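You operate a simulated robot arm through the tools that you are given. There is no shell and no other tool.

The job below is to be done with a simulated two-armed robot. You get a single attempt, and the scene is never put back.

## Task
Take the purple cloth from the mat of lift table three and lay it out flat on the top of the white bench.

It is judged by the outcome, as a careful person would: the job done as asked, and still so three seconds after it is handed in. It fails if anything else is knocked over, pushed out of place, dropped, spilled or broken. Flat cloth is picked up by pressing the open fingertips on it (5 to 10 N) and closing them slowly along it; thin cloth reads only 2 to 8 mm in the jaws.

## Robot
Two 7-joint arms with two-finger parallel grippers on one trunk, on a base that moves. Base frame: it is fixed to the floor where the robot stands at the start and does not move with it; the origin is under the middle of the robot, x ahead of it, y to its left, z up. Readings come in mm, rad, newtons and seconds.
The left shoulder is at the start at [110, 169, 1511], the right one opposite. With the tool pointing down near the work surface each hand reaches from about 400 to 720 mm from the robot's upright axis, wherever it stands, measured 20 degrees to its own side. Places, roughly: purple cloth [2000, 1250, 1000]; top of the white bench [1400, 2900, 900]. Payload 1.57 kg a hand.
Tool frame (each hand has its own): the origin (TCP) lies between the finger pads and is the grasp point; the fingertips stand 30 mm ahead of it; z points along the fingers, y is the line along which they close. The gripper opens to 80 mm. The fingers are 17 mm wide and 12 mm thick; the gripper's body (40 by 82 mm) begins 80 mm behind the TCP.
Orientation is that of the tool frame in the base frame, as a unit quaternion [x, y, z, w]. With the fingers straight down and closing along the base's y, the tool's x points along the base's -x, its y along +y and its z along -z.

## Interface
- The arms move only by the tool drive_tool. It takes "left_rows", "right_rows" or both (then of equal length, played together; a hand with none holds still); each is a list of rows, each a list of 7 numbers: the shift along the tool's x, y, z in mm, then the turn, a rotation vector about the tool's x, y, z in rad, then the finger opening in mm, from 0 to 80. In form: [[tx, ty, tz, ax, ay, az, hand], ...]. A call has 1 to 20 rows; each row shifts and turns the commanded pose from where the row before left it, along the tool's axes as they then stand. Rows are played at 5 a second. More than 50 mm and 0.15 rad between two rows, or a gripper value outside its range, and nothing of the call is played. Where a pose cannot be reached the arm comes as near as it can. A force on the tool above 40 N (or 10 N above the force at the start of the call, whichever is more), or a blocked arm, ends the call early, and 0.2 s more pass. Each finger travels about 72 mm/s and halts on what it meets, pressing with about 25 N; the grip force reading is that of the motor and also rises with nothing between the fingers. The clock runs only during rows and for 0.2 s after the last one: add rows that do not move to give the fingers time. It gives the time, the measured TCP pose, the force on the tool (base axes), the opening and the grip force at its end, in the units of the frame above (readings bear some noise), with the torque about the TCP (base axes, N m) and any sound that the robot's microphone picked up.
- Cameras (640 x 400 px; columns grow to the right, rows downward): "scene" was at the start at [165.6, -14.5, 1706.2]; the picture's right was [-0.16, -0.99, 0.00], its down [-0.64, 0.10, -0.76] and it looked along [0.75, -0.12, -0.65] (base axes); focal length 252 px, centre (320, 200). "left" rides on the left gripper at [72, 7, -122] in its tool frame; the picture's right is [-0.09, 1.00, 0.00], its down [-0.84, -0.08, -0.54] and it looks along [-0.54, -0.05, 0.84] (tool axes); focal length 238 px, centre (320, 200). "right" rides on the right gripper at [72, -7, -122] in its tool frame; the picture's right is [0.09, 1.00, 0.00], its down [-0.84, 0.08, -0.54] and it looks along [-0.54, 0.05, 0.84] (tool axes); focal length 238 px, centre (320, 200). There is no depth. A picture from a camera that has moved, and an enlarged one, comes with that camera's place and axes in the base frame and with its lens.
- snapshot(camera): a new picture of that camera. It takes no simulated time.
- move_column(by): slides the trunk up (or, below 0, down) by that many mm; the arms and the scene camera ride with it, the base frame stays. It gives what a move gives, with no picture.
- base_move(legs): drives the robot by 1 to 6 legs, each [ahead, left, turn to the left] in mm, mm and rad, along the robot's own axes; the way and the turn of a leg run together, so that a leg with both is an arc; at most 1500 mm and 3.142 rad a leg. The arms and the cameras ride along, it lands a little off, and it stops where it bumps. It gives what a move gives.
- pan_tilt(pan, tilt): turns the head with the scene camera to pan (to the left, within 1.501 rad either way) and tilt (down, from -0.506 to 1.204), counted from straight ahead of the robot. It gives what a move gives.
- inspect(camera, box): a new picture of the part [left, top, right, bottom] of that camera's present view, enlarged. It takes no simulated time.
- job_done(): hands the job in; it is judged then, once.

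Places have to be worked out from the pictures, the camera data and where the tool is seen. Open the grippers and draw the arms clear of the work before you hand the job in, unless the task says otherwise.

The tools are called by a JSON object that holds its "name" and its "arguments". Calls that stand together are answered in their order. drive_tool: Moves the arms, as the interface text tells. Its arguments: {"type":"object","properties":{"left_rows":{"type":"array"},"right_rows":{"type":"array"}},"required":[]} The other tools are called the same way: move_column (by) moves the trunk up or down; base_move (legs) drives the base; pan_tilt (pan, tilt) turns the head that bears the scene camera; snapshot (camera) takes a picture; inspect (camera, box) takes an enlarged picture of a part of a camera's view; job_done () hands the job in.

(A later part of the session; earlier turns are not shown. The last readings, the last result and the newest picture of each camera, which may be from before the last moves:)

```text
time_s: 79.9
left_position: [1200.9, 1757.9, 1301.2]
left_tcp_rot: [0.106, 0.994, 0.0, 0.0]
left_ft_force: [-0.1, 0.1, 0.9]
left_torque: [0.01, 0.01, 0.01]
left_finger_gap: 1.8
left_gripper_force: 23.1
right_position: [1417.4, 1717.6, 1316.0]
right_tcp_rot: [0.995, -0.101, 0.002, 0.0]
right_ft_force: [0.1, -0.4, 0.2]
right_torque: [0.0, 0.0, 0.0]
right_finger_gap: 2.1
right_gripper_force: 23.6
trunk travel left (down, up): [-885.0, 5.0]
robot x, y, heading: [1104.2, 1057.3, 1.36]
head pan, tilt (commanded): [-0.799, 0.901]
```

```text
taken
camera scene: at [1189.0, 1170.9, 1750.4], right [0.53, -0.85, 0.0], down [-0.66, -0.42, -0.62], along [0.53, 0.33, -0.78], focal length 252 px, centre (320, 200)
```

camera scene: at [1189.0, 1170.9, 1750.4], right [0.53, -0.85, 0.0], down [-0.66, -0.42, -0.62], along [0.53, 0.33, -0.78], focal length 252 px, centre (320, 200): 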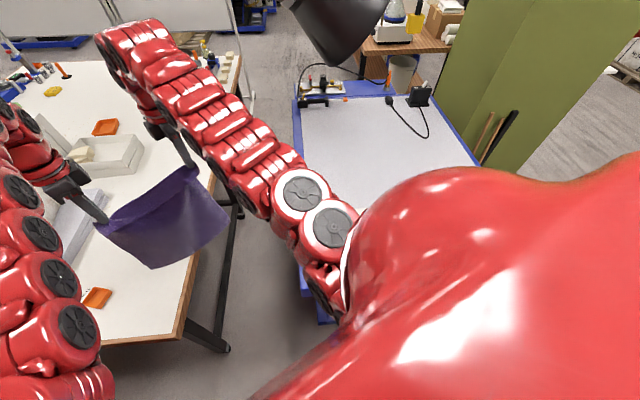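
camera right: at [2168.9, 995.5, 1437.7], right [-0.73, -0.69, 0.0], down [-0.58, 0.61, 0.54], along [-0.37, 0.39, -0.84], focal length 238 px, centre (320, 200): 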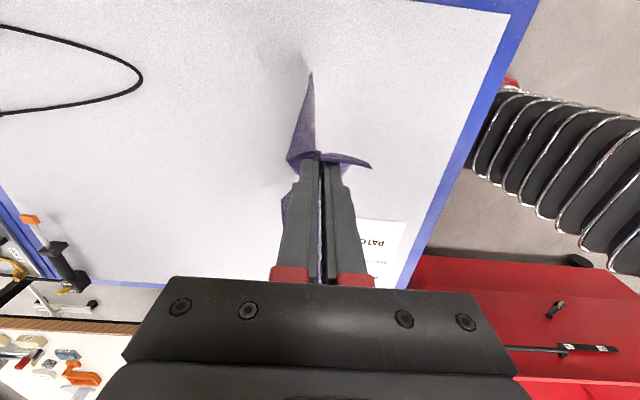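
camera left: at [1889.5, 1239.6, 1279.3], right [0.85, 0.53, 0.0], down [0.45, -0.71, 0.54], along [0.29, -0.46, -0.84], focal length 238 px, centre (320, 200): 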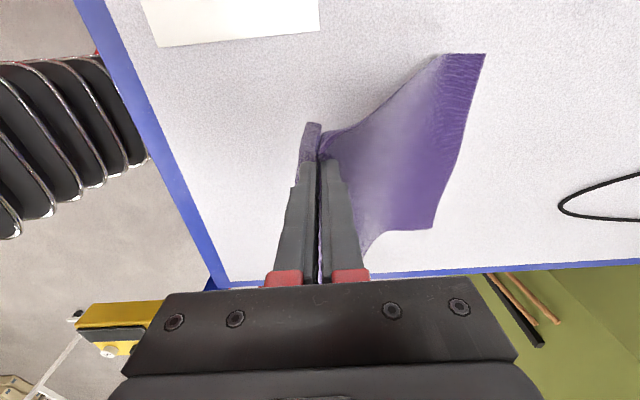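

Everything matches my map: I'm at u≈1518, n≈166 heading 40° to the bench line. I advance the next 357 mm through the gap, cloth passing above the empty part of the bench.

{"name": "base_move", "arguments": {"legs": [[357, -2, 0]]}}

{"name": "snapshot", "arguments": {"camera": "scene"}}

{"name": "pan_tilt", "arguments": {"pan": 0.0, "tilt": 0.8}}

{"name": "snapshot", "arguments": {"camera": "scene"}}

{"name": "snapshot", "arguments": {"camera": "right"}}

{"name": "snapshot", "arguments": {"camera": "left"}}

```text
time_s: 82.1
left_position: [1275.4, 2094.7, 1302.2]
left_tcp_rot: [0.106, 0.994, 0.0, 0.0]
left_ft_force: [-1.2, -0.7, 0.5]
left_torque: [0.0, 0.0, -0.02]
left_finger_gap: 1.7
left_gripper_force: 23.6
right_position: [1492.9, 2055.8, 1316.4]
right_tcp_rot: [0.995, -0.101, 0.001, -0.002]
right_ft_force: [-0.9, -0.1, -0.2]
right_torque: [0.0, 0.01, -0.03]
right_finger_gap: 2.0
right_gripper_force: 23.1
trunk travel left (down, up): [-885.0, 5.0]
robot x, y, heading: [1180.4, 1389.5, 1.362]
head pan, tilt (commanded): [-0.799, 0.901]
```

```text
taken
camera scene: at [1263.9, 1507.7, 1750.7], right [0.53, -0.85, 0.0], down [-0.66, -0.41, -0.62], along [0.53, 0.33, -0.78], focal length 252 px, centre (320, 200)
```

scene: 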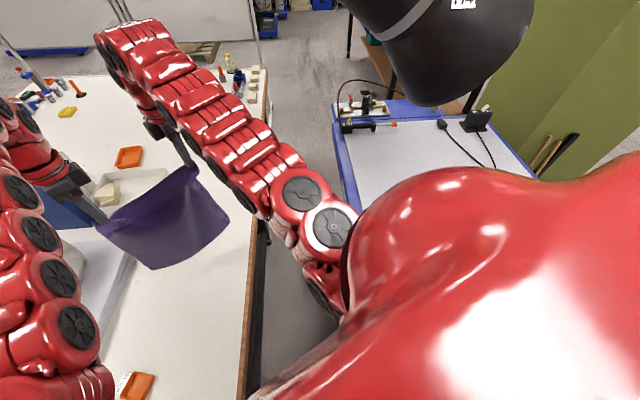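

```text
time_s: 83.2
left_position: [1275.2, 2095.4, 1300.7]
left_tcp_rot: [0.106, 0.994, 0.0, 0.0]
left_ft_force: [-0.2, -1.1, -0.5]
left_torque: [0.03, 0.01, -0.01]
left_finger_gap: 1.8
left_gripper_force: 23.4
right_position: [1493.2, 2057.3, 1316.3]
right_tcp_rot: [0.995, -0.101, 0.002, -0.001]
right_ft_force: [0.4, 0.5, -0.3]
right_torque: [0.03, -0.02, -0.01]
right_finger_gap: 1.9
right_gripper_force: 23.6
trunk travel left (down, up): [-885.0, 5.0]
robot x, y, heading: [1182.0, 1393.3, 1.359]
head pan, tilt (commanded): [0.0, 0.799]
```

```text
taken
camera scene: at [1217.4, 1548.0, 1758.4], right [0.98, -0.21, 0.0], down [-0.15, -0.7, -0.7], along [0.15, 0.68, -0.72], focal length 252 px, centre (320, 200)
```

scene: 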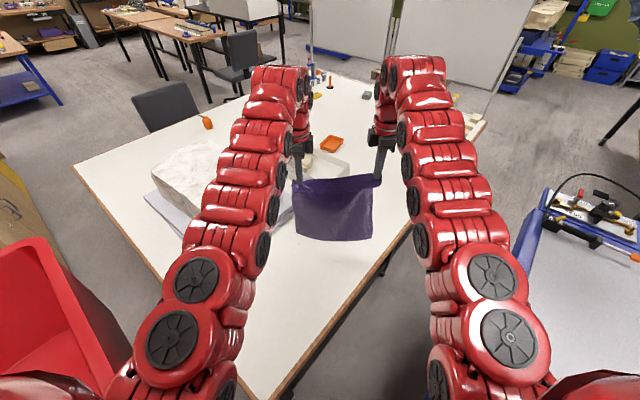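

```text
taken
camera right: at [1562.8, 2048.7, 1438.3], right [-0.11, -0.99, 0.0], down [-0.84, 0.09, 0.54], along [-0.54, 0.06, -0.84], focal length 238 px, centre (320, 200)
```

right: 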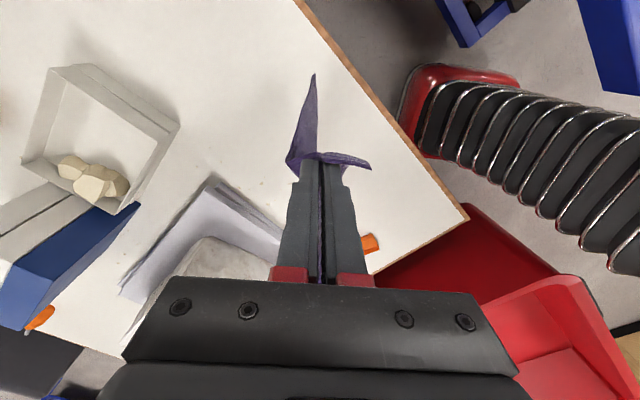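

```text
taken
camera left: at [1206.7, 2118.1, 1422.7], right [0.3, 0.95, 0.0], down [0.8, -0.25, 0.54], along [0.52, -0.16, -0.84], focal length 238 px, centre (320, 200)
```

left: 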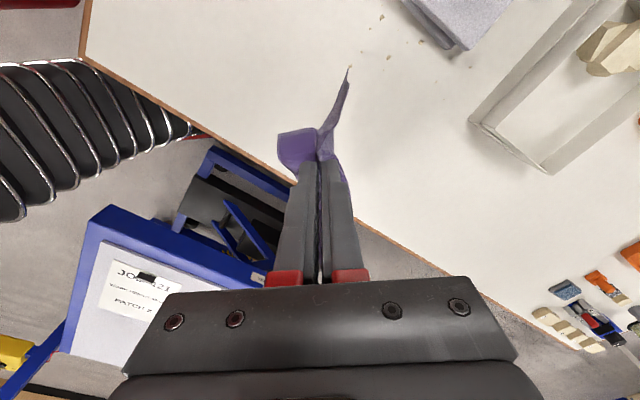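

The overhead hand views give the bench top at z ≈ 862, edge at n ≈ 657. The aisle is a bit narrower than thought, so I measure my trunk more precisely from the right hand camera.

{"name": "inspect", "arguments": {"camera": "right", "box": [360, 0, 640, 260]}}

{"name": "inspect", "arguments": {"camera": "left", "box": [0, 30, 320, 330]}}

```text
1.54 times, centred on (500, 130) of right
camera zoom: at [1562.8, 2048.7, 1438.3], right [-0.11, -0.99, 0.0], down [-0.84, 0.09, 0.54], along [-0.54, 0.06, -0.84], focal length 367 px, centre (43, 308)
```

zoom: 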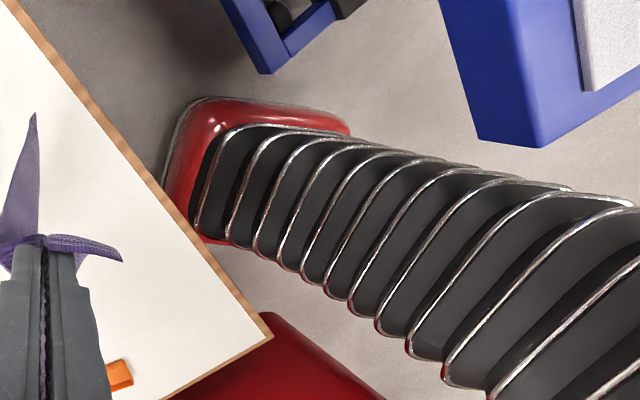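

```text
1.33 times, centred on (160, 180) of left
camera zoom: at [1206.7, 2118.1, 1422.7], right [0.3, 0.95, 0.0], down [0.8, -0.25, 0.54], along [0.52, -0.16, -0.84], focal length 318 px, centre (533, 227)
```

zoom: 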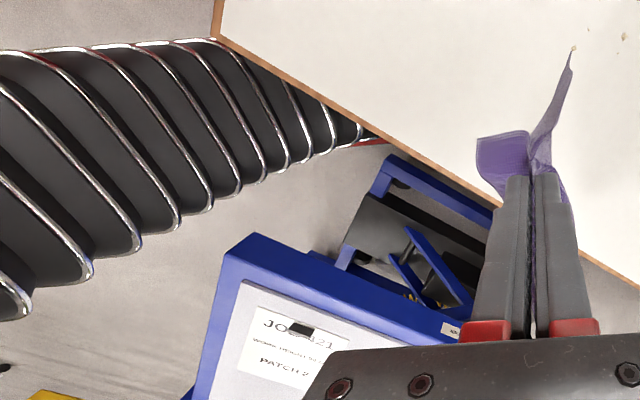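

Trunk is about 260 × 350 mm, so the aisle leaves roughly 50 mm a side. I curve rightwards into it with a short arc leg and check.

{"name": "base_move", "arguments": {"legs": [[108, -12, -0.272]]}}

{"name": "snapshot", "arguments": {"camera": "scene"}}

{"name": "snapshot", "arguments": {"camera": "right"}}

{"name": "snapshot", "arguments": {"camera": "left"}}

```text
time_s: 84.3
left_position: [1355.4, 2121.9, 1297.2]
left_tcp_rot: [0.152, 0.988, -0.003, -0.002]
left_ft_force: [1.8, 0.1, -0.4]
left_torque: [-0.02, 0.02, 0.02]
left_finger_gap: 1.9
left_gripper_force: 22.9
right_position: [1567.3, 2062.2, 1311.1]
right_tcp_rot: [0.989, -0.147, -0.001, 0.002]
right_ft_force: [0.9, 1.0, -0.8]
right_torque: [-0.01, 0.03, 0.0]
right_finger_gap: 1.9
right_gripper_force: 24.0
trunk travel left (down, up): [-885.0, 5.0]
robot x, y, heading: [1193.6, 1423.1, 1.273]
head pan, tilt (commanded): [0.0, 0.799]
stopped in leg 1: the robot was blocked; the commanded pose is now the measured one
```

```text
taken
camera scene: at [1248.9, 1582.9, 1757.5], right [0.95, -0.3, 0.0], down [-0.22, -0.69, -0.69], along [0.21, 0.66, -0.72], focal length 252 px, centre (320, 200)
```

scene: 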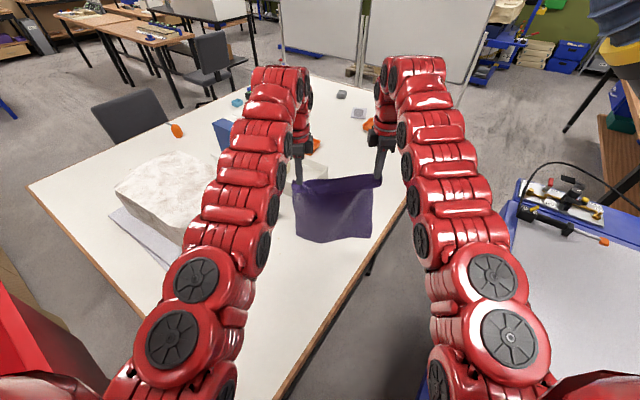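

```text
taken
camera right: at [1637.8, 2047.8, 1433.4], right [-0.2, -0.98, 0.0], down [-0.82, 0.17, 0.54], along [-0.53, 0.1, -0.84], focal length 238 px, centre (320, 200)
```

right: 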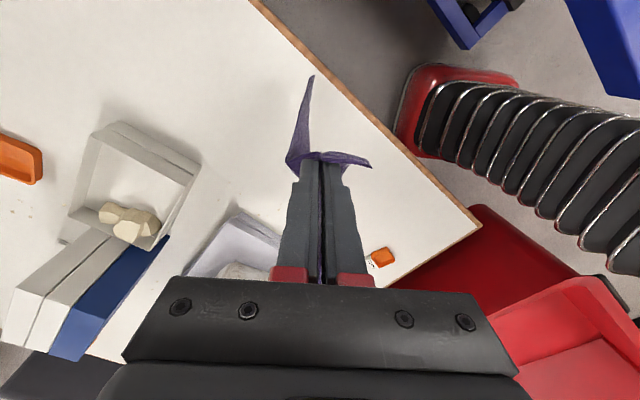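

```text
taken
camera left: at [1289.3, 2150.1, 1418.1], right [0.39, 0.92, -0.01], down [0.78, -0.32, 0.54], along [0.49, -0.22, -0.84], focal length 238 px, centre (320, 200)
```

left: 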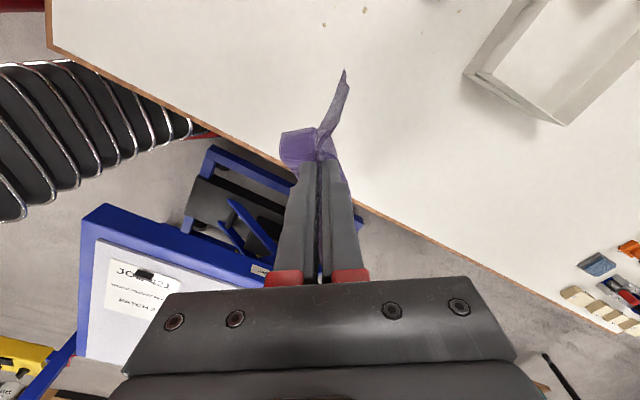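

The base reports being blocked at u≈1812, n≈409 although my map shows clearance. I look down and around before moving any further.

{"name": "pan_tilt", "arguments": {"pan": 0.0, "tilt": 1.2}}

{"name": "snapshot", "arguments": {"camera": "scene"}}

{"name": "pan_tilt", "arguments": {"pan": 1.3, "tilt": 1.0}}

{"name": "snapshot", "arguments": {"camera": "scene"}}

{"name": "pan_tilt", "arguments": {"pan": -1.3, "tilt": 0.9}}

{"name": "snapshot", "arguments": {"camera": "scene"}}

```text
time_s: 85.2
left_position: [1350.5, 2117.7, 1299.8]
left_tcp_rot: [0.152, 0.988, -0.001, 0.0]
left_ft_force: [0.1, 0.2, 1.6]
left_torque: [0.02, 0.01, 0.02]
left_finger_gap: 1.6
left_gripper_force: 23.4
right_position: [1562.2, 2056.9, 1316.8]
right_tcp_rot: [0.989, -0.147, 0.002, -0.001]
right_ft_force: [-0.3, -0.3, 0.1]
right_torque: [0.01, -0.04, 0.01]
right_finger_gap: 2.0
right_gripper_force: 24.0
trunk travel left (down, up): [-885.0, 5.0]
robot x, y, heading: [1194.7, 1427.6, 1.265]
head pan, tilt (commanded): [0.0, 1.201]
```

```text
taken
camera scene: at [1233.9, 1552.4, 1730.8], right [0.95, -0.3, 0.0], down [-0.28, -0.89, -0.36], along [0.11, 0.35, -0.93], focal length 252 px, centre (320, 200)
```

scene: 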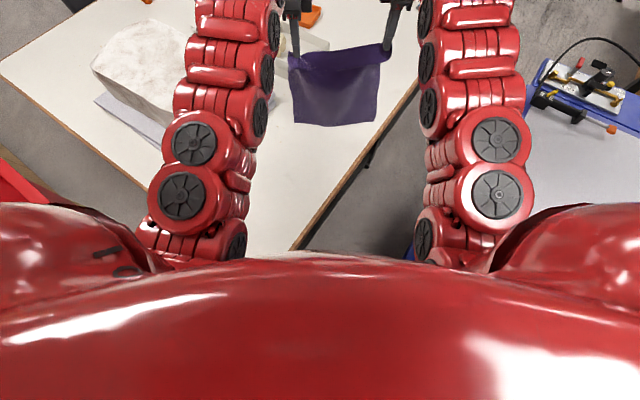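

```text
time_s: 86.7
left_position: [1350.1, 2117.1, 1301.0]
left_tcp_rot: [0.151, 0.988, 0.0, 0.0]
left_ft_force: [0.4, 0.1, 0.4]
left_torque: [0.0, -0.03, -0.02]
left_finger_gap: 1.8
left_gripper_force: 23.7
right_position: [1562.9, 2056.5, 1313.8]
right_tcp_rot: [0.989, -0.147, 0.002, 0.0]
right_ft_force: [-0.4, -0.1, -0.8]
right_torque: [0.02, -0.03, -0.01]
right_finger_gap: 2.0
right_gripper_force: 23.3
trunk travel left (down, up): [-885.0, 5.0]
robot x, y, heading: [1190.6, 1424.9, 1.266]
head pan, tilt (commanded): [1.3, 1.0]
```

```text
taken
camera scene: at [1159.8, 1538.1, 1743.2], right [0.55, 0.84, 0.0], down [0.71, -0.46, -0.54], along [-0.45, 0.29, -0.84], focal length 252 px, centre (320, 200)
```

scene: 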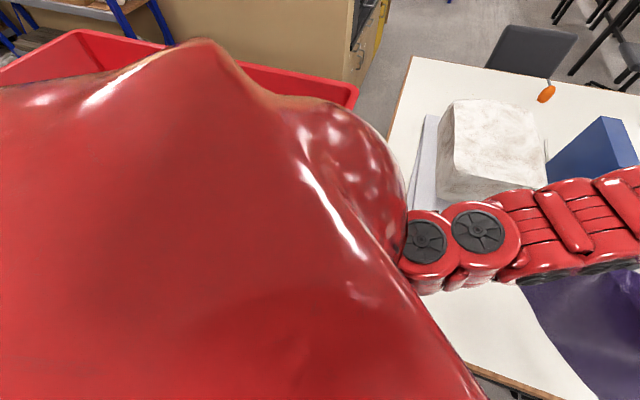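

```text
time_s: 89.0
left_position: [1349.7, 2116.6, 1300.3]
left_tcp_rot: [0.151, 0.989, -0.002, 0.0]
left_ft_force: [-0.1, -0.8, 0.7]
left_torque: [-0.01, 0.0, -0.04]
left_finger_gap: 1.6
left_gripper_force: 24.1
right_position: [1563.2, 2057.8, 1316.4]
right_tcp_rot: [0.989, -0.147, 0.002, 0.0]
right_ft_force: [0.2, -0.3, 0.0]
right_torque: [-0.02, -0.01, -0.01]
right_finger_gap: 1.9
right_gripper_force: 24.2
trunk travel left (down, up): [-885.0, 5.0]
robot x, y, heading: [1189.5, 1423.9, 1.264]
head pan, tilt (commanded): [-1.3, 0.901]
```

```text
taken
camera scene: at [1293.5, 1497.3, 1750.4], right [-0.03, -1.0, 0.0], down [-0.78, 0.03, -0.62], along [0.62, -0.02, -0.78], focal length 252 px, centre (320, 200)
```

scene: 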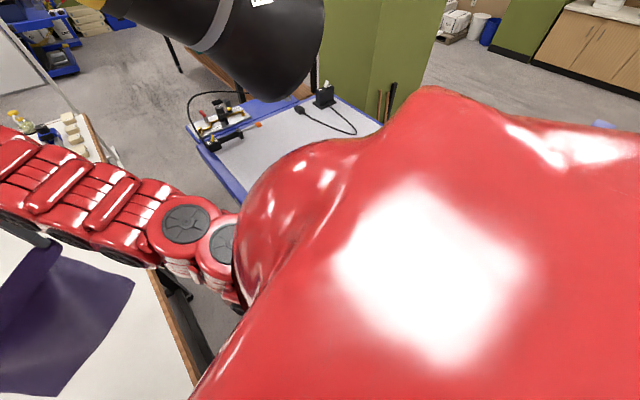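

Most likely the front-left corner of my foot met the bench's leg foot, hidden under the top. I back off 40 mm, then turn right on the spot before advancing, to pass that leg with the base more parallel.

{"name": "base_move", "arguments": {"legs": [[-40, 0, 0], [20, 3, -0.23]]}}

{"name": "snapshot", "arguments": {"camera": "right"}}

{"name": "inspect", "arguments": {"camera": "right", "box": [340, 0, 640, 220]}}

```text
time_s: 90.8
left_position: [1457.5, 2041.0, 1300.4]
left_tcp_rot: [0.243, 0.97, -0.001, -0.001]
left_ft_force: [0.4, -0.3, 0.2]
left_torque: [0.04, 0.03, 0.04]
left_finger_gap: 1.9
left_gripper_force: 23.4
right_position: [1654.7, 1942.2, 1316.1]
right_tcp_rot: [0.971, -0.239, 0.002, 0.0]
right_ft_force: [-1.1, -0.6, 0.1]
right_torque: [0.04, -0.04, 0.02]
right_finger_gap: 2.1
right_gripper_force: 23.6
trunk travel left (down, up): [-885.0, 5.0]
robot x, y, heading: [1171.6, 1391.4, 1.068]
head pan, tilt (commanded): [-1.3, 0.901]
stopped in leg 2: the robot was blocked; the commanded pose is now the measured one
```

```text
taken
camera right: at [1720.5, 1915.2, 1438.9], right [-0.38, -0.93, 0.0], down [-0.78, 0.32, 0.54], along [-0.5, 0.21, -0.84], focal length 238 px, centre (320, 200)
```

right: 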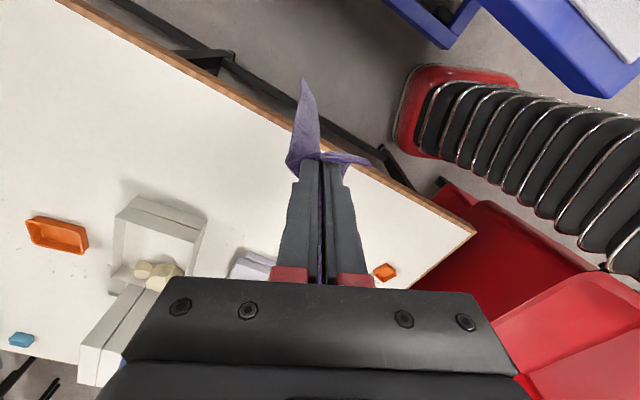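

```text
1.82 times, centred on (490, 110) of right
camera zoom: at [1720.5, 1915.2, 1438.9], right [-0.38, -0.93, 0.0], down [-0.78, 0.32, 0.54], along [-0.5, 0.21, -0.84], focal length 433 px, centre (11, 364)
```

zoom: 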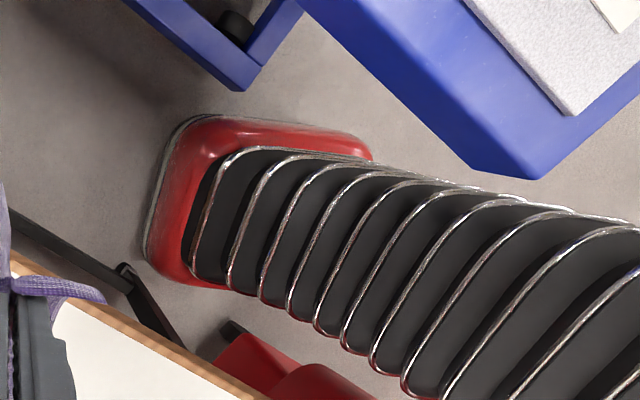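

Blocked again with only slim visual gaps to the lift-table and cart corners, so the aisle is effectively too narrow to enter. I'll instead lay the cloth from the gap's mouth, facing the bench more squarely; first I undo this last turn.

{"name": "base_move", "arguments": {"legs": [[-16, -3, 0.2]]}}

{"name": "snapshot", "arguments": {"camera": "right"}}

```text
time_s: 91.9
left_position: [1322.9, 2070.6, 1298.5]
left_tcp_rot: [0.148, 0.989, -0.002, 0.0]
left_ft_force: [1.1, -0.2, -0.9]
left_torque: [-0.02, 0.03, -0.04]
left_finger_gap: 1.7
left_gripper_force: 23.4
right_position: [1536.9, 2012.4, 1314.7]
right_tcp_rot: [0.99, -0.143, 0.001, 0.0]
right_ft_force: [0.0, 0.5, -1.2]
right_torque: [0.0, -0.02, 0.01]
right_finger_gap: 2.1
right_gripper_force: 23.9
trunk travel left (down, up): [-885.0, 5.0]
robot x, y, heading: [1167.0, 1377.2, 1.272]
head pan, tilt (commanded): [-1.3, 0.901]
```

```text
taken
camera right: at [1606.3, 1998.7, 1436.9], right [-0.19, -0.98, 0.0], down [-0.83, 0.16, 0.54], along [-0.53, 0.1, -0.84], focal length 238 px, centre (320, 200)
```

right: 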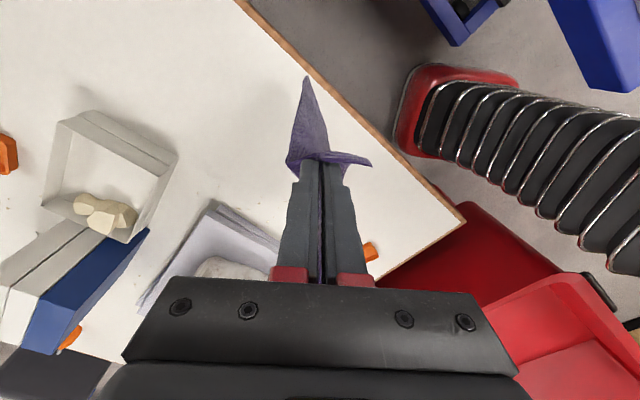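

I zoom on the cart corner and my trunk to see whether the cart sits where it was.

{"name": "inspect", "arguments": {"camera": "right", "box": [440, 160, 640, 340]}}

{"name": "pan_tilt", "arguments": {"pan": 1.45, "tilt": 0.8}}

{"name": "snapshot", "arguments": {"camera": "scene"}}

```text
2.22 times, centred on (540, 250) of right
camera zoom: at [1606.3, 1998.7, 1436.9], right [-0.19, -0.98, 0.0], down [-0.83, 0.16, 0.54], along [-0.53, 0.1, -0.84], focal length 530 px, centre (-169, 89)
```

zoom: 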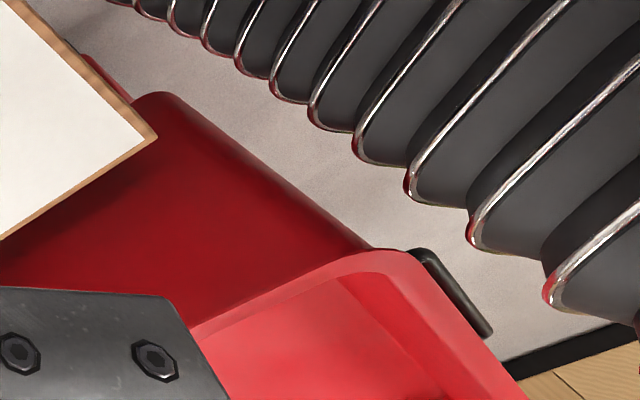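

```text
time_s: 94.3
left_position: [1321.9, 2069.9, 1299.7]
left_tcp_rot: [0.147, 0.989, -0.002, -0.002]
left_ft_force: [0.8, 0.6, 0.3]
left_torque: [-0.01, -0.02, -0.03]
left_finger_gap: 1.9
left_gripper_force: 23.6
right_position: [1535.2, 2012.4, 1315.0]
right_tcp_rot: [0.99, -0.143, 0.002, 0.0]
right_ft_force: [-0.1, -0.5, 1.0]
right_torque: [-0.02, 0.03, -0.01]
right_finger_gap: 2.2
right_gripper_force: 23.5
trunk travel left (down, up): [-885.0, 5.0]
robot x, y, heading: [1167.5, 1374.8, 1.274]
head pan, tilt (commanded): [1.45, 0.799]
```

```text
taken
camera scene: at [1121.0, 1485.0, 1758.3], right [0.41, 0.91, 0.0], down [0.65, -0.29, -0.7], along [-0.64, 0.28, -0.72], focal length 252 px, centre (320, 200)
```

scene: 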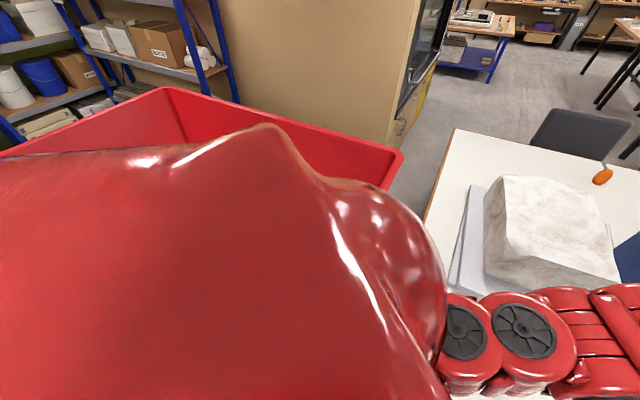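

The cart looks unmoved. I'll lay the cloth with its length across the bench from here, so I re-pose the hands: yaw both 36° left, tilt the right hand outward 30° for reach, and shift both into line, staying high.

{"name": "drive_tool", "arguments": {"left_rows": [[0, 0, 0, 0, 0, -0.1256, 0], [0, 0, 0, 0, 0, -0.1256, 0], [0, 0, 0, 0, 0, -0.1256, 0], [0, 0, 0, 0, 0, -0.1256, 0], [0, 0, 0, 0, 0, -0.1256, 0], [0, 0, 0, 0, 0, 0, 0], [0, 0, 0, 0, 0, 0, 0], [0, 0, 0, 0, 0, 0, 0], [0, 0, 0, 0, 0, 0, 0], [16.6, 1.5, 6.3, 0, 0, 0, 0], [16.6, 1.5, 6.3, 0, 0, 0, 0], [16.6, 1.5, 6.3, 0, 0, 0, 0], [16.6, 1.6, 6.3, 0, 0, 0, 0], [16.6, 1.6, 6.3, 0, 0, 0, 0], [16.6, 1.6, 6.3, 0, 0, 0, 0], [0, 0, 0, 0, 0, 0, 0]], "right_rows": [[0, 0, 0, 0, 0, -0.1256, 0], [0, 0, 0, 0, 0, -0.1256, 0], [0, 0, 0, 0, 0, -0.1256, 0], [0, 0, 0, 0, 0, -0.1256, 0], [0, 0, 0, 0, 0, -0.1256, 0], [0, 0, 0, 0.13, 0, 0, 0], [0, 0, 0, 0.13, 0, 0, 0], [0, 0, 0, 0.13, 0, 0, 0], [0, 0, 0, 0.13, 0, 0, 0], [-6.0, -14.5, 18.7, 0, 0, 0, 0], [-6.0, -14.5, 18.7, 0, 0, 0, 0], [-6.0, -14.5, 18.7, 0, 0, 0, 0], [-6.0, -14.5, 18.7, 0, 0, 0, 0], [-6.0, -14.5, 18.7, 0, 0, 0, 0], [-6.0, -14.5, 18.7, 0, 0, 0, 0], [0, 0, 0, 0, 0, 0, 0]]}}

{"name": "pan_tilt", "arguments": {"pan": 0.1, "tilt": 0.8}}

{"name": "snapshot", "arguments": {"camera": "scene"}}

{"name": "snapshot", "arguments": {"camera": "right"}}

{"name": "snapshot", "arguments": {"camera": "left"}}

```text
time_s: 97.7
left_position: [1224.2, 2047.3, 1262.4]
left_tcp_rot: [-0.164, 0.986, -0.001, -0.001]
left_ft_force: [5.4, 0.9, -0.1]
left_torque: [0.07, -0.16, -0.04]
left_finger_gap: 1.6
left_gripper_force: 23.3
right_position: [1456.2, 2119.8, 1260.3]
right_tcp_rot: [0.953, 0.164, -0.043, -0.252]
right_ft_force: [-4.6, -1.6, 0.6]
right_torque: [-0.05, 0.05, 0.05]
right_finger_gap: 1.9
right_gripper_force: 23.7
trunk travel left (down, up): [-885.0, 5.0]
robot x, y, heading: [1163.5, 1376.1, 1.276]
head pan, tilt (commanded): [1.45, 0.799]
```

```text
time_s: 99.2
left_position: [1224.0, 2047.3, 1261.2]
left_tcp_rot: [-0.165, 0.986, -0.001, -0.002]
left_ft_force: [4.1, 0.9, -0.4]
left_torque: [0.06, -0.18, -0.01]
left_finger_gap: 1.9
left_gripper_force: 23.8
right_position: [1455.2, 2120.5, 1258.5]
right_tcp_rot: [0.953, 0.164, -0.043, -0.252]
right_ft_force: [-4.7, -1.5, -1.0]
right_torque: [-0.06, 0.06, 0.07]
right_finger_gap: 2.0
right_gripper_force: 23.1
trunk travel left (down, up): [-885.0, 5.0]
robot x, y, heading: [1170.7, 1374.9, 1.273]
head pan, tilt (commanded): [0.099, 0.799]
```

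```text
taken
camera scene: at [1210.4, 1531.2, 1758.3], right [0.98, -0.2, 0.0], down [-0.14, -0.7, -0.7], along [0.14, 0.68, -0.72], focal length 252 px, centre (320, 200)
```

scene: 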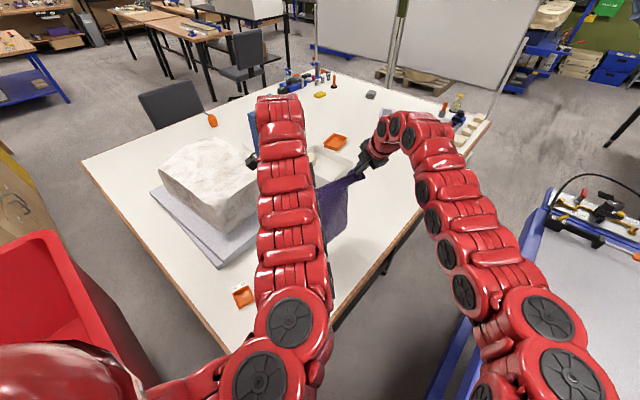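

```text
taken
camera right: at [1540.5, 2093.7, 1369.2], right [0.38, -0.78, -0.49], down [-0.68, -0.6, 0.43], along [-0.63, 0.17, -0.76], focal length 238 px, centre (320, 200)
```

right: 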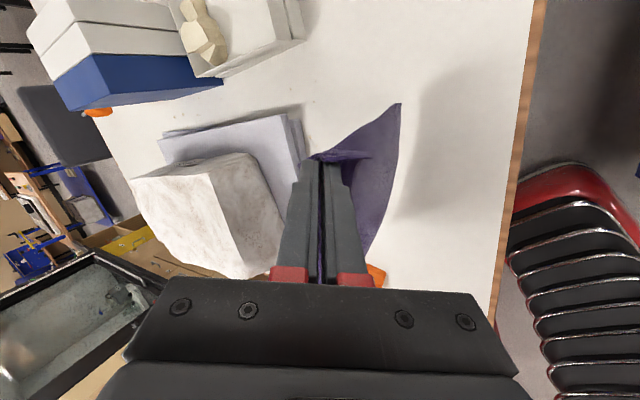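

```text
taken
camera left: at [1154.2, 2030.2, 1383.6], right [-0.24, 0.97, 0.0], down [0.82, 0.2, 0.54], along [0.53, 0.13, -0.84], focal length 238 px, centre (320, 200)
```

left: 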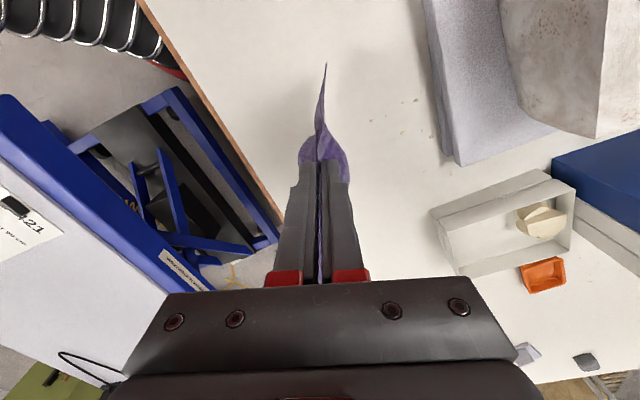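

Hands are in line 243 mm apart with a slight tension; I ease the right in by 6 mm, then arc forward-left into the laying position facing the bench.

{"name": "drive_tool", "arguments": {"right_rows": [[-3, 0, 0, 0, 0, 0, 0], [-3, 0, 0, 0, 0, 0, 0], [0, 0, 0, 0, 0, 0, 0]]}}

{"name": "base_move", "arguments": {"legs": [[88, 0, 0.319]]}}

{"name": "snapshot", "arguments": {"camera": "scene"}}

{"name": "snapshot", "arguments": {"camera": "right"}}

{"name": "snapshot", "arguments": {"camera": "left"}}

```text
time_s: 100.0
left_position: [1224.6, 2047.5, 1261.0]
left_tcp_rot: [-0.165, 0.986, -0.001, -0.001]
left_ft_force: [2.0, -0.1, -0.5]
left_torque: [0.04, -0.02, -0.05]
left_finger_gap: 1.7
left_gripper_force: 23.3
right_position: [1451.0, 2121.3, 1260.7]
right_tcp_rot: [0.952, 0.165, -0.041, -0.253]
right_ft_force: [-1.5, 0.5, -0.8]
right_torque: [-0.03, 0.02, 0.01]
right_finger_gap: 1.8
right_gripper_force: 24.0
trunk travel left (down, up): [-885.0, 5.0]
robot x, y, heading: [1166.8, 1375.8, 1.273]
head pan, tilt (commanded): [0.099, 0.799]
```

```text
time_s: 101.5
left_position: [1016.2, 2113.2, 1263.9]
left_tcp_rot: [-0.325, 0.946, 0.0, -0.002]
left_ft_force: [0.7, 0.3, 0.2]
left_torque: [0.0, -0.04, -0.01]
left_finger_gap: 1.7
left_gripper_force: 23.5
right_position: [1207.8, 2256.4, 1261.5]
right_tcp_rot: [0.912, 0.319, -0.083, -0.244]
right_ft_force: [-0.8, -0.3, -0.9]
right_torque: [0.0, 0.02, -0.03]
right_finger_gap: 2.2
right_gripper_force: 24.3
trunk travel left (down, up): [-885.0, 5.0]
robot x, y, heading: [1179.8, 1464.3, 1.603]
head pan, tilt (commanded): [0.099, 0.799]
```

```text
taken
camera scene: at [1170.9, 1619.2, 1758.6], right [0.99, 0.13, 0.0], down [0.09, -0.71, -0.7], along [-0.09, 0.69, -0.72], focal length 252 px, centre (320, 200)
```

scene: 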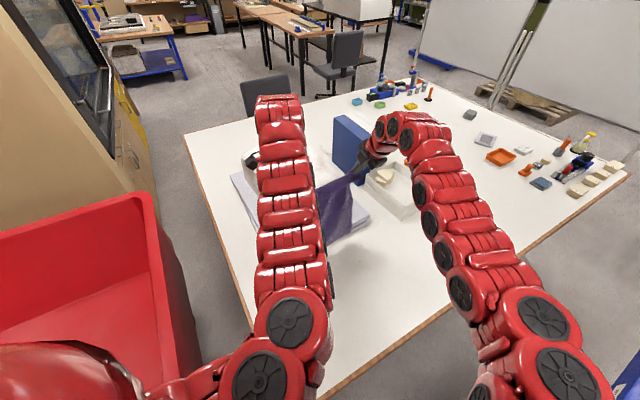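

```text
taken
camera right: at [1296.5, 2257.8, 1371.1], right [0.61, -0.62, -0.49], down [-0.45, -0.78, 0.43], along [-0.65, -0.04, -0.76], focal length 238 px, centre (320, 200)
```

right: 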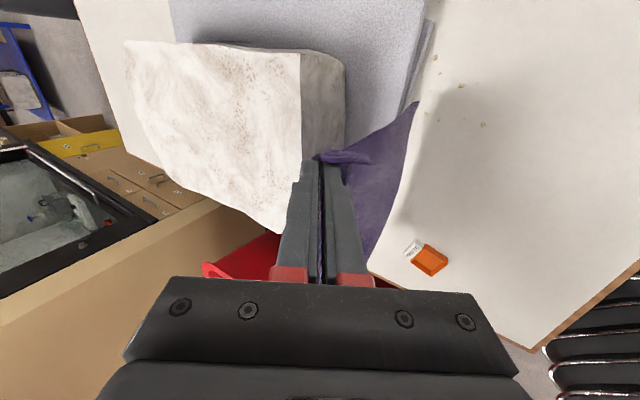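

```text
taken
camera left: at [955.9, 2074.0, 1384.6], right [-0.54, 0.84, 0.0], down [0.71, 0.45, 0.54], along [0.46, 0.29, -0.84], focal length 238 px, centre (320, 200)
```

left: 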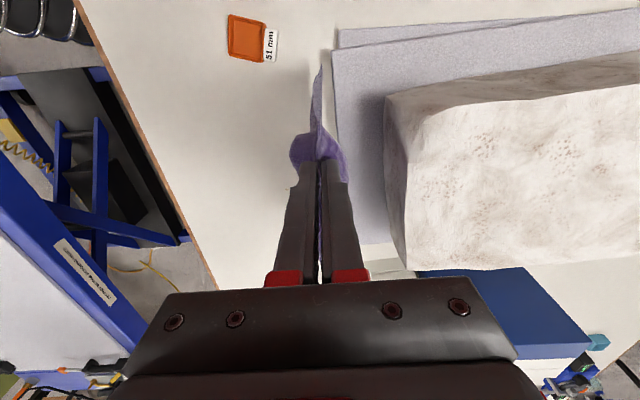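

I'm now at u≈1826, n≈450 facing the bench with both hands level over the free strip, far side just short of the grey slab. I align the fingertips and lower until the cloth's bottom edge is just above the bench.

{"name": "drive_tool", "arguments": {"left_rows": [[0, 1.75, 11, 0, 0, 0, 0], [0, 1.75, 11, 0, 0, 0, 0], [0, 1.75, 11, 0, 0, 0, 0], [0, 1.75, 11, 0, 0, 0, 0], [0, 0, 0, 0, 0, 0, 0]], "right_rows": [[0, 7, 9.1, 0, 0, 0, 0], [0, 7, 9.1, 0, 0, 0, 0], [0, 7, 9.1, 0, 0, 0, 0], [0, 7, 9.1, 0, 0, 0, 0], [0, 0, 0, 0, 0, 0, 0]]}}

{"name": "snapshot", "arguments": {"camera": "right"}}

{"name": "snapshot", "arguments": {"camera": "left"}}

{"name": "inspect", "arguments": {"camera": "scene", "box": [200, 100, 460, 300]}}

```text
time_s: 102.7
left_position: [1009.7, 2119.1, 1217.6]
left_tcp_rot: [-0.325, 0.946, -0.001, 0.0]
left_ft_force: [1.0, 1.2, -0.6]
left_torque: [0.02, -0.01, -0.03]
left_finger_gap: 1.8
left_gripper_force: 23.5
right_position: [1210.8, 2251.5, 1215.8]
right_tcp_rot: [0.913, 0.319, -0.083, -0.242]
right_ft_force: [-1.3, -0.5, -0.1]
right_torque: [-0.02, 0.02, -0.01]
right_finger_gap: 1.7
right_gripper_force: 23.6
trunk travel left (down, up): [-885.0, 5.0]
robot x, y, heading: [1179.5, 1460.7, 1.604]
head pan, tilt (commanded): [0.099, 0.799]
```

```text
taken
camera right: at [1300.5, 2253.9, 1325.0], right [0.61, -0.62, -0.49], down [-0.45, -0.78, 0.43], along [-0.65, -0.04, -0.76], focal length 238 px, centre (320, 200)
```

right: 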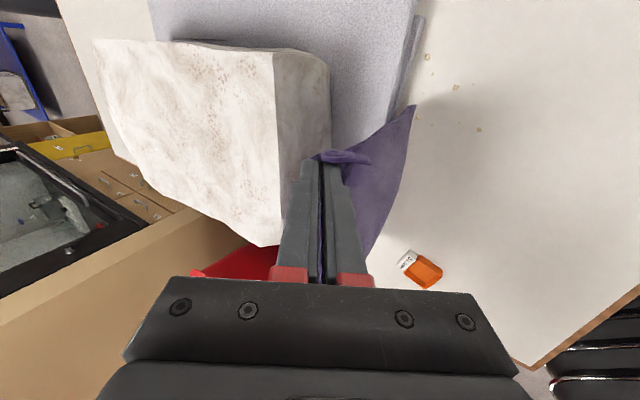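

```text
taken
camera left: at [950.5, 2080.6, 1339.7], right [-0.54, 0.84, 0.0], down [0.71, 0.45, 0.54], along [0.46, 0.29, -0.84], focal length 238 px, centre (320, 200)
```

left: 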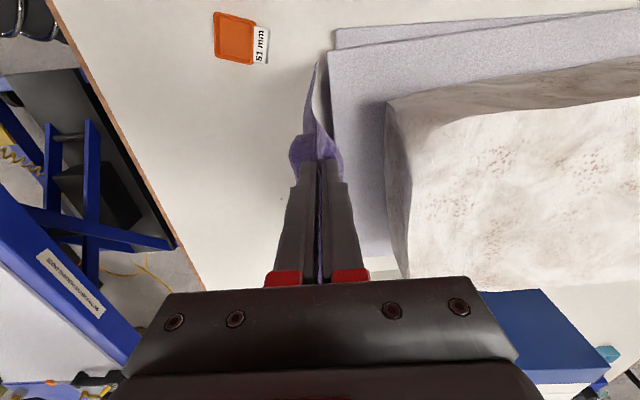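

```text
2.00 times, centred on (330, 200) of scene
camera zoom: at [1169.7, 1620.7, 1758.4], right [0.99, 0.13, 0.0], down [0.09, -0.71, -0.7], along [-0.09, 0.69, -0.72], focal length 505 px, centre (300, 200)
```

zoom: 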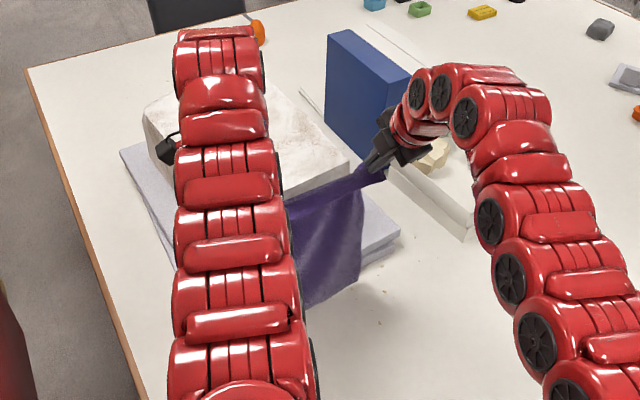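

Bottom edge is about at bench height, 20 mm short of the slab, with its left corner only ~13 mm from the orange item. I shift both hands 12 mm away from it, dip 6 mm to set the edge down, then back the base 38 mm as the first laying step.

{"name": "drive_tool", "arguments": {"left_rows": [[-6, 0, 3, 0, 0, 0, 0], [-6, 0, 3, 0, 0, 0, 0], [0, 0, 0, 0, 0, 0, 0]], "right_rows": [[6, 1.5, 2.6, 0, 0, 0, 0], [6, 1.5, 2.6, 0, 0, 0, 0], [0, 0, 0, 0, 0, 0, 0]]}}

{"name": "base_move", "arguments": {"legs": [[-38, 0, 0]]}}

{"name": "snapshot", "arguments": {"camera": "right"}}

{"name": "snapshot", "arguments": {"camera": "left"}}

```text
time_s: 103.5
left_position: [1019.6, 2127.1, 1211.2]
left_tcp_rot: [-0.325, 0.946, -0.001, 0.0]
left_ft_force: [0.8, 0.6, -0.6]
left_torque: [0.02, -0.06, -0.04]
left_finger_gap: 1.7
left_gripper_force: 24.0
right_position: [1219.5, 2258.8, 1209.3]
right_tcp_rot: [0.912, 0.319, -0.085, -0.242]
right_ft_force: [-1.2, -1.6, -0.3]
right_torque: [-0.03, 0.0, 0.02]
right_finger_gap: 2.1
right_gripper_force: 23.8
trunk travel left (down, up): [-885.0, 5.0]
robot x, y, heading: [1179.5, 1456.7, 1.601]
head pan, tilt (commanded): [0.099, 0.799]
```

```text
time_s: 104.3
left_position: [1021.2, 2097.7, 1207.3]
left_tcp_rot: [-0.325, 0.946, -0.003, -0.001]
left_ft_force: [1.3, 1.8, -1.4]
left_torque: [-0.06, -0.09, -0.02]
left_finger_gap: 1.9
left_gripper_force: 23.7
right_position: [1222.0, 2229.2, 1202.3]
right_tcp_rot: [0.914, 0.317, -0.084, -0.24]
right_ft_force: [-2.0, 0.3, -0.1]
right_torque: [-0.05, 0.02, 0.02]
right_finger_gap: 2.1
right_gripper_force: 23.6
trunk travel left (down, up): [-885.0, 5.0]
robot x, y, heading: [1180.0, 1424.8, 1.601]
head pan, tilt (commanded): [0.099, 0.799]
```

```text
taken
camera right: at [1310.8, 2232.4, 1313.2], right [0.61, -0.62, -0.49], down [-0.45, -0.78, 0.44], along [-0.65, -0.05, -0.76], focal length 238 px, centre (320, 200)
```

right: 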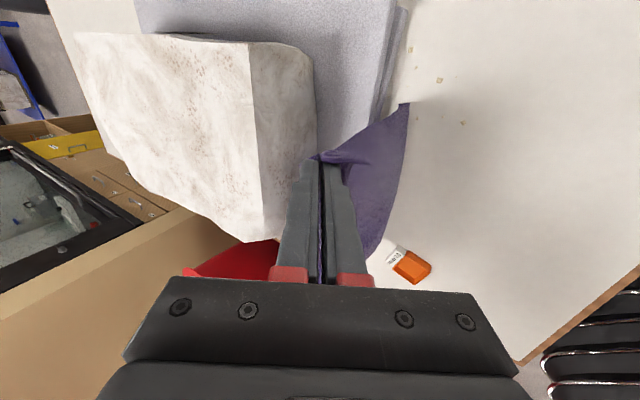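

```text
taken
camera left: at [960.3, 2059.2, 1329.1], right [-0.54, 0.84, -0.01], down [0.71, 0.46, 0.54], along [0.46, 0.28, -0.84], focal length 238 px, centre (320, 200)
```

left: 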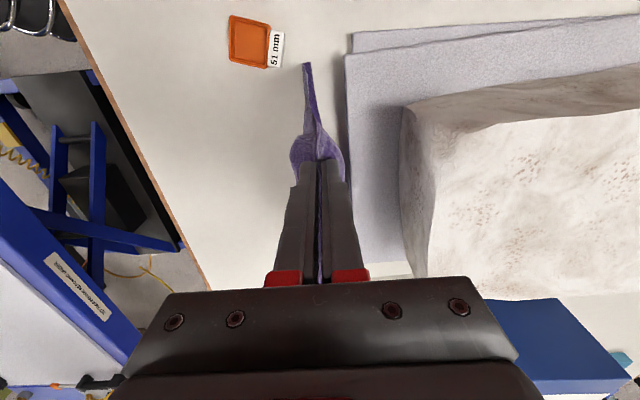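

The bottom edge wasn't yet on the bench, so it just swung back with me. I reach back out 26 mm and shift 30 mm away from the orange item, then lower 20 mm to really set the edge down.

{"name": "drive_tool", "arguments": {"left_rows": [[-10, 9, 0, 0, 0, 0, 0], [-10, 9, 0, 0, 0, 0, 0], [-10, 8, 0, 0, 0, 0, 0], [0, 0, 0, 0, 0, 0, 0], [0, 0, 0, 0, 0, 0, 0], [0, 0, 7, 0, 0, 0, 0], [0, 0, 7, 0, 0, 0, 0], [0, 0, 6, 0, 0, 0, 0], [0, 0, 0, 0, 0, 0, 0], [0, 0, 0, 0, 0, 0, 0]], "right_rows": [[10, -7.5, 4.4, 0, 0, 0, 0], [10, -7.5, 4.3, 0, 0, 0, 0], [10, -7.5, 4.3, 0, 0, 0, 0], [0, 0, 0, 0, 0, 0, 0], [0, 0, 0, 0, 0, 0, 0], [0, 3.5, 6, 0, 0, 0, 0], [0, 3.5, 6, 0, 0, 0, 0], [0, 3, 5.3, 0, 0, 0, 0], [0, 0, 0, 0, 0, 0, 0], [0, 0, 0, 0, 0, 0, 0]]}}

{"name": "snapshot", "arguments": {"camera": "right"}}

{"name": "snapshot", "arguments": {"camera": "left"}}

{"name": "inspect", "arguments": {"camera": "scene", "box": [200, 100, 460, 300]}}

```text
time_s: 106.5
left_position: [1029.5, 2128.1, 1191.1]
left_tcp_rot: [-0.324, 0.946, -0.002, -0.001]
left_ft_force: [0.9, 0.2, 1.4]
left_torque: [0.03, -0.02, -0.03]
left_finger_gap: 2.0
left_gripper_force: 23.2
right_position: [1227.1, 2254.8, 1188.4]
right_tcp_rot: [0.913, 0.319, -0.082, -0.242]
right_ft_force: [-0.5, -1.2, -0.1]
right_torque: [-0.04, 0.03, 0.01]
right_finger_gap: 1.9
right_gripper_force: 23.8
right hand out of reach, approached as far as the arm can: row 3
trunk travel left (down, up): [-885.0, 5.0]
robot x, y, heading: [1180.5, 1423.6, 1.602]
head pan, tilt (commanded): [0.099, 0.799]
```

```text
taken
camera right: at [1317.4, 2257.7, 1296.8], right [0.61, -0.62, -0.49], down [-0.45, -0.78, 0.43], along [-0.65, -0.04, -0.76], focal length 238 px, centre (320, 200)
```

right: 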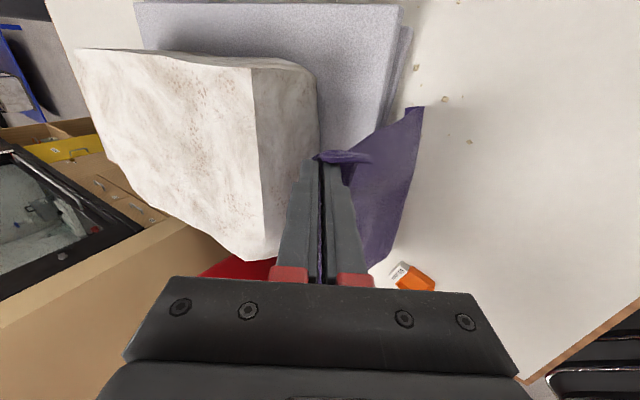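

```text
taken
camera left: at [968.6, 2090.1, 1313.3], right [-0.54, 0.84, 0.0], down [0.71, 0.45, 0.54], along [0.46, 0.29, -0.84], focal length 238 px, centre (320, 200)
```

left: 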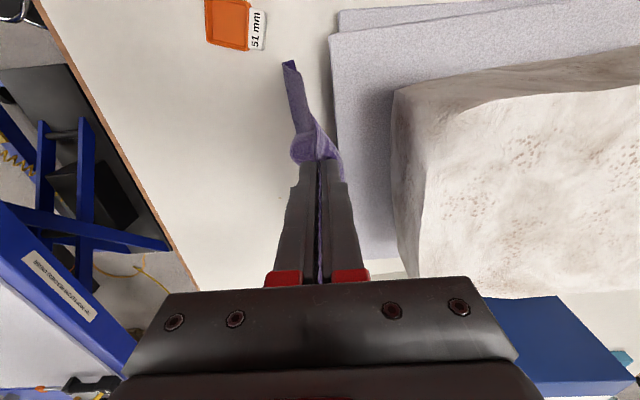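

```text
2.00 times, centred on (330, 200) of scene
camera zoom: at [1171.0, 1584.5, 1758.3], right [0.99, 0.13, 0.0], down [0.09, -0.71, -0.7], along [-0.09, 0.69, -0.72], focal length 505 px, centre (300, 200)
```

zoom: 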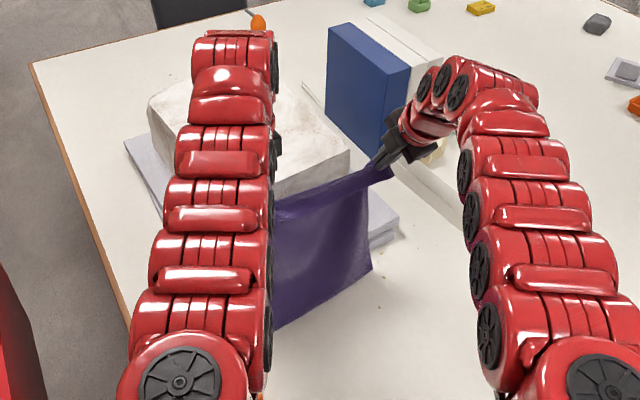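

The bottom edge now rests near the bench but trails behind the hands (left corner at n≈1025). I lift 25 mm and let it settle to see how it truly hangs.

{"name": "drive_tool", "arguments": {"left_rows": [[0, 0, -8, 0, 0, 0, 0], [0, 0, -9, 0, 0, 0, 0], [0, 0, -8, 0, 0, 0, 0], [0, 0, 0, 0, 0, 0, 0], [0, 0, 0, 0, 0, 0, 0], [0, 0, 0, 0, 0, 0, 0], [0, 0, 0, 0, 0, 0, 0], [0, 0, 0, 0, 0, 0, 0], [0, 0, 0, 0, 0, 0, 0]], "right_rows": [[0, -4, -7, 0, 0, 0, 0], [0, -4.5, -7.5, 0, 0, 0, 0], [0, -4, -7, 0, 0, 0, 0], [0, 0, 0, 0, 0, 0, 0], [0, 0, 0, 0, 0, 0, 0], [0, 0, 0, 0, 0, 0, 0], [0, 0, 0, 0, 0, 0, 0], [0, 0, 0, 0, 0, 0, 0], [0, 0, 0, 0, 0, 0, 0]]}}

{"name": "snapshot", "arguments": {"camera": "right"}}

{"name": "snapshot", "arguments": {"camera": "left"}}

{"name": "inspect", "arguments": {"camera": "scene", "box": [240, 120, 440, 280]}}

```text
time_s: 108.5
left_position: [1028.4, 2129.2, 1216.3]
left_tcp_rot: [-0.325, 0.946, -0.002, -0.001]
left_ft_force: [0.1, 0.9, -0.2]
left_torque: [-0.01, -0.01, 0.01]
left_finger_gap: 1.7
left_gripper_force: 23.4
right_position: [1227.4, 2254.4, 1213.6]
right_tcp_rot: [0.913, 0.318, -0.083, -0.243]
right_ft_force: [0.0, 0.5, -0.6]
right_torque: [-0.01, 0.0, -0.01]
right_finger_gap: 2.2
right_gripper_force: 23.3
trunk travel left (down, up): [-885.0, 5.0]
robot x, y, heading: [1186.4, 1424.2, 1.604]
head pan, tilt (commanded): [0.099, 0.799]
```

```text
taken
camera right: at [1316.9, 2257.2, 1323.9], right [0.61, -0.62, -0.49], down [-0.45, -0.78, 0.43], along [-0.65, -0.04, -0.76], focal length 238 px, centre (320, 200)
```

right: 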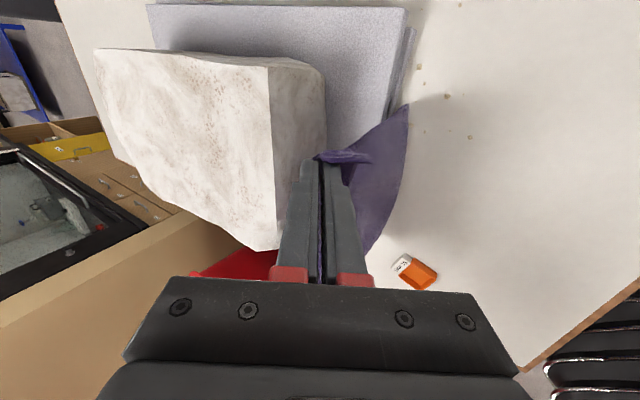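

```text
taken
camera left: at [967.9, 2091.0, 1338.3], right [-0.54, 0.84, 0.0], down [0.71, 0.45, 0.54], along [0.46, 0.29, -0.84], focal length 238 px, centre (320, 200)
```

left: 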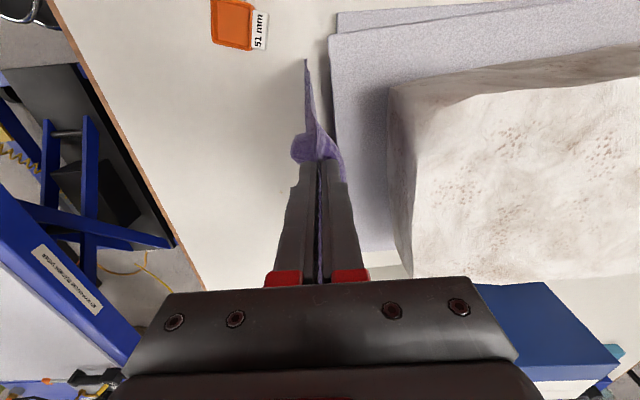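

```text
2.50 times, centred on (340, 200) of scene
camera zoom: at [1170.7, 1584.5, 1758.3], right [0.99, 0.13, 0.0], down [0.09, -0.71, -0.7], along [-0.09, 0.69, -0.72], focal length 631 px, centre (270, 200)
```

zoom: 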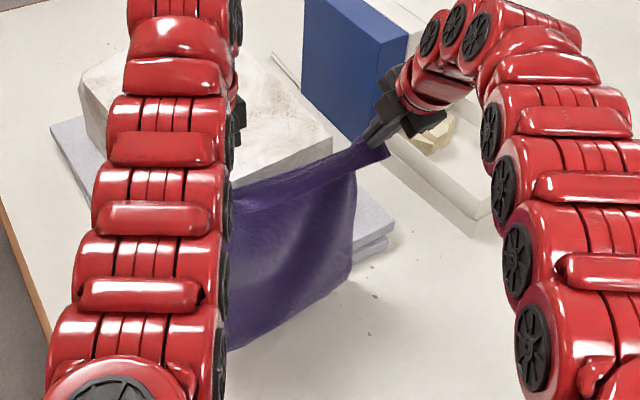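

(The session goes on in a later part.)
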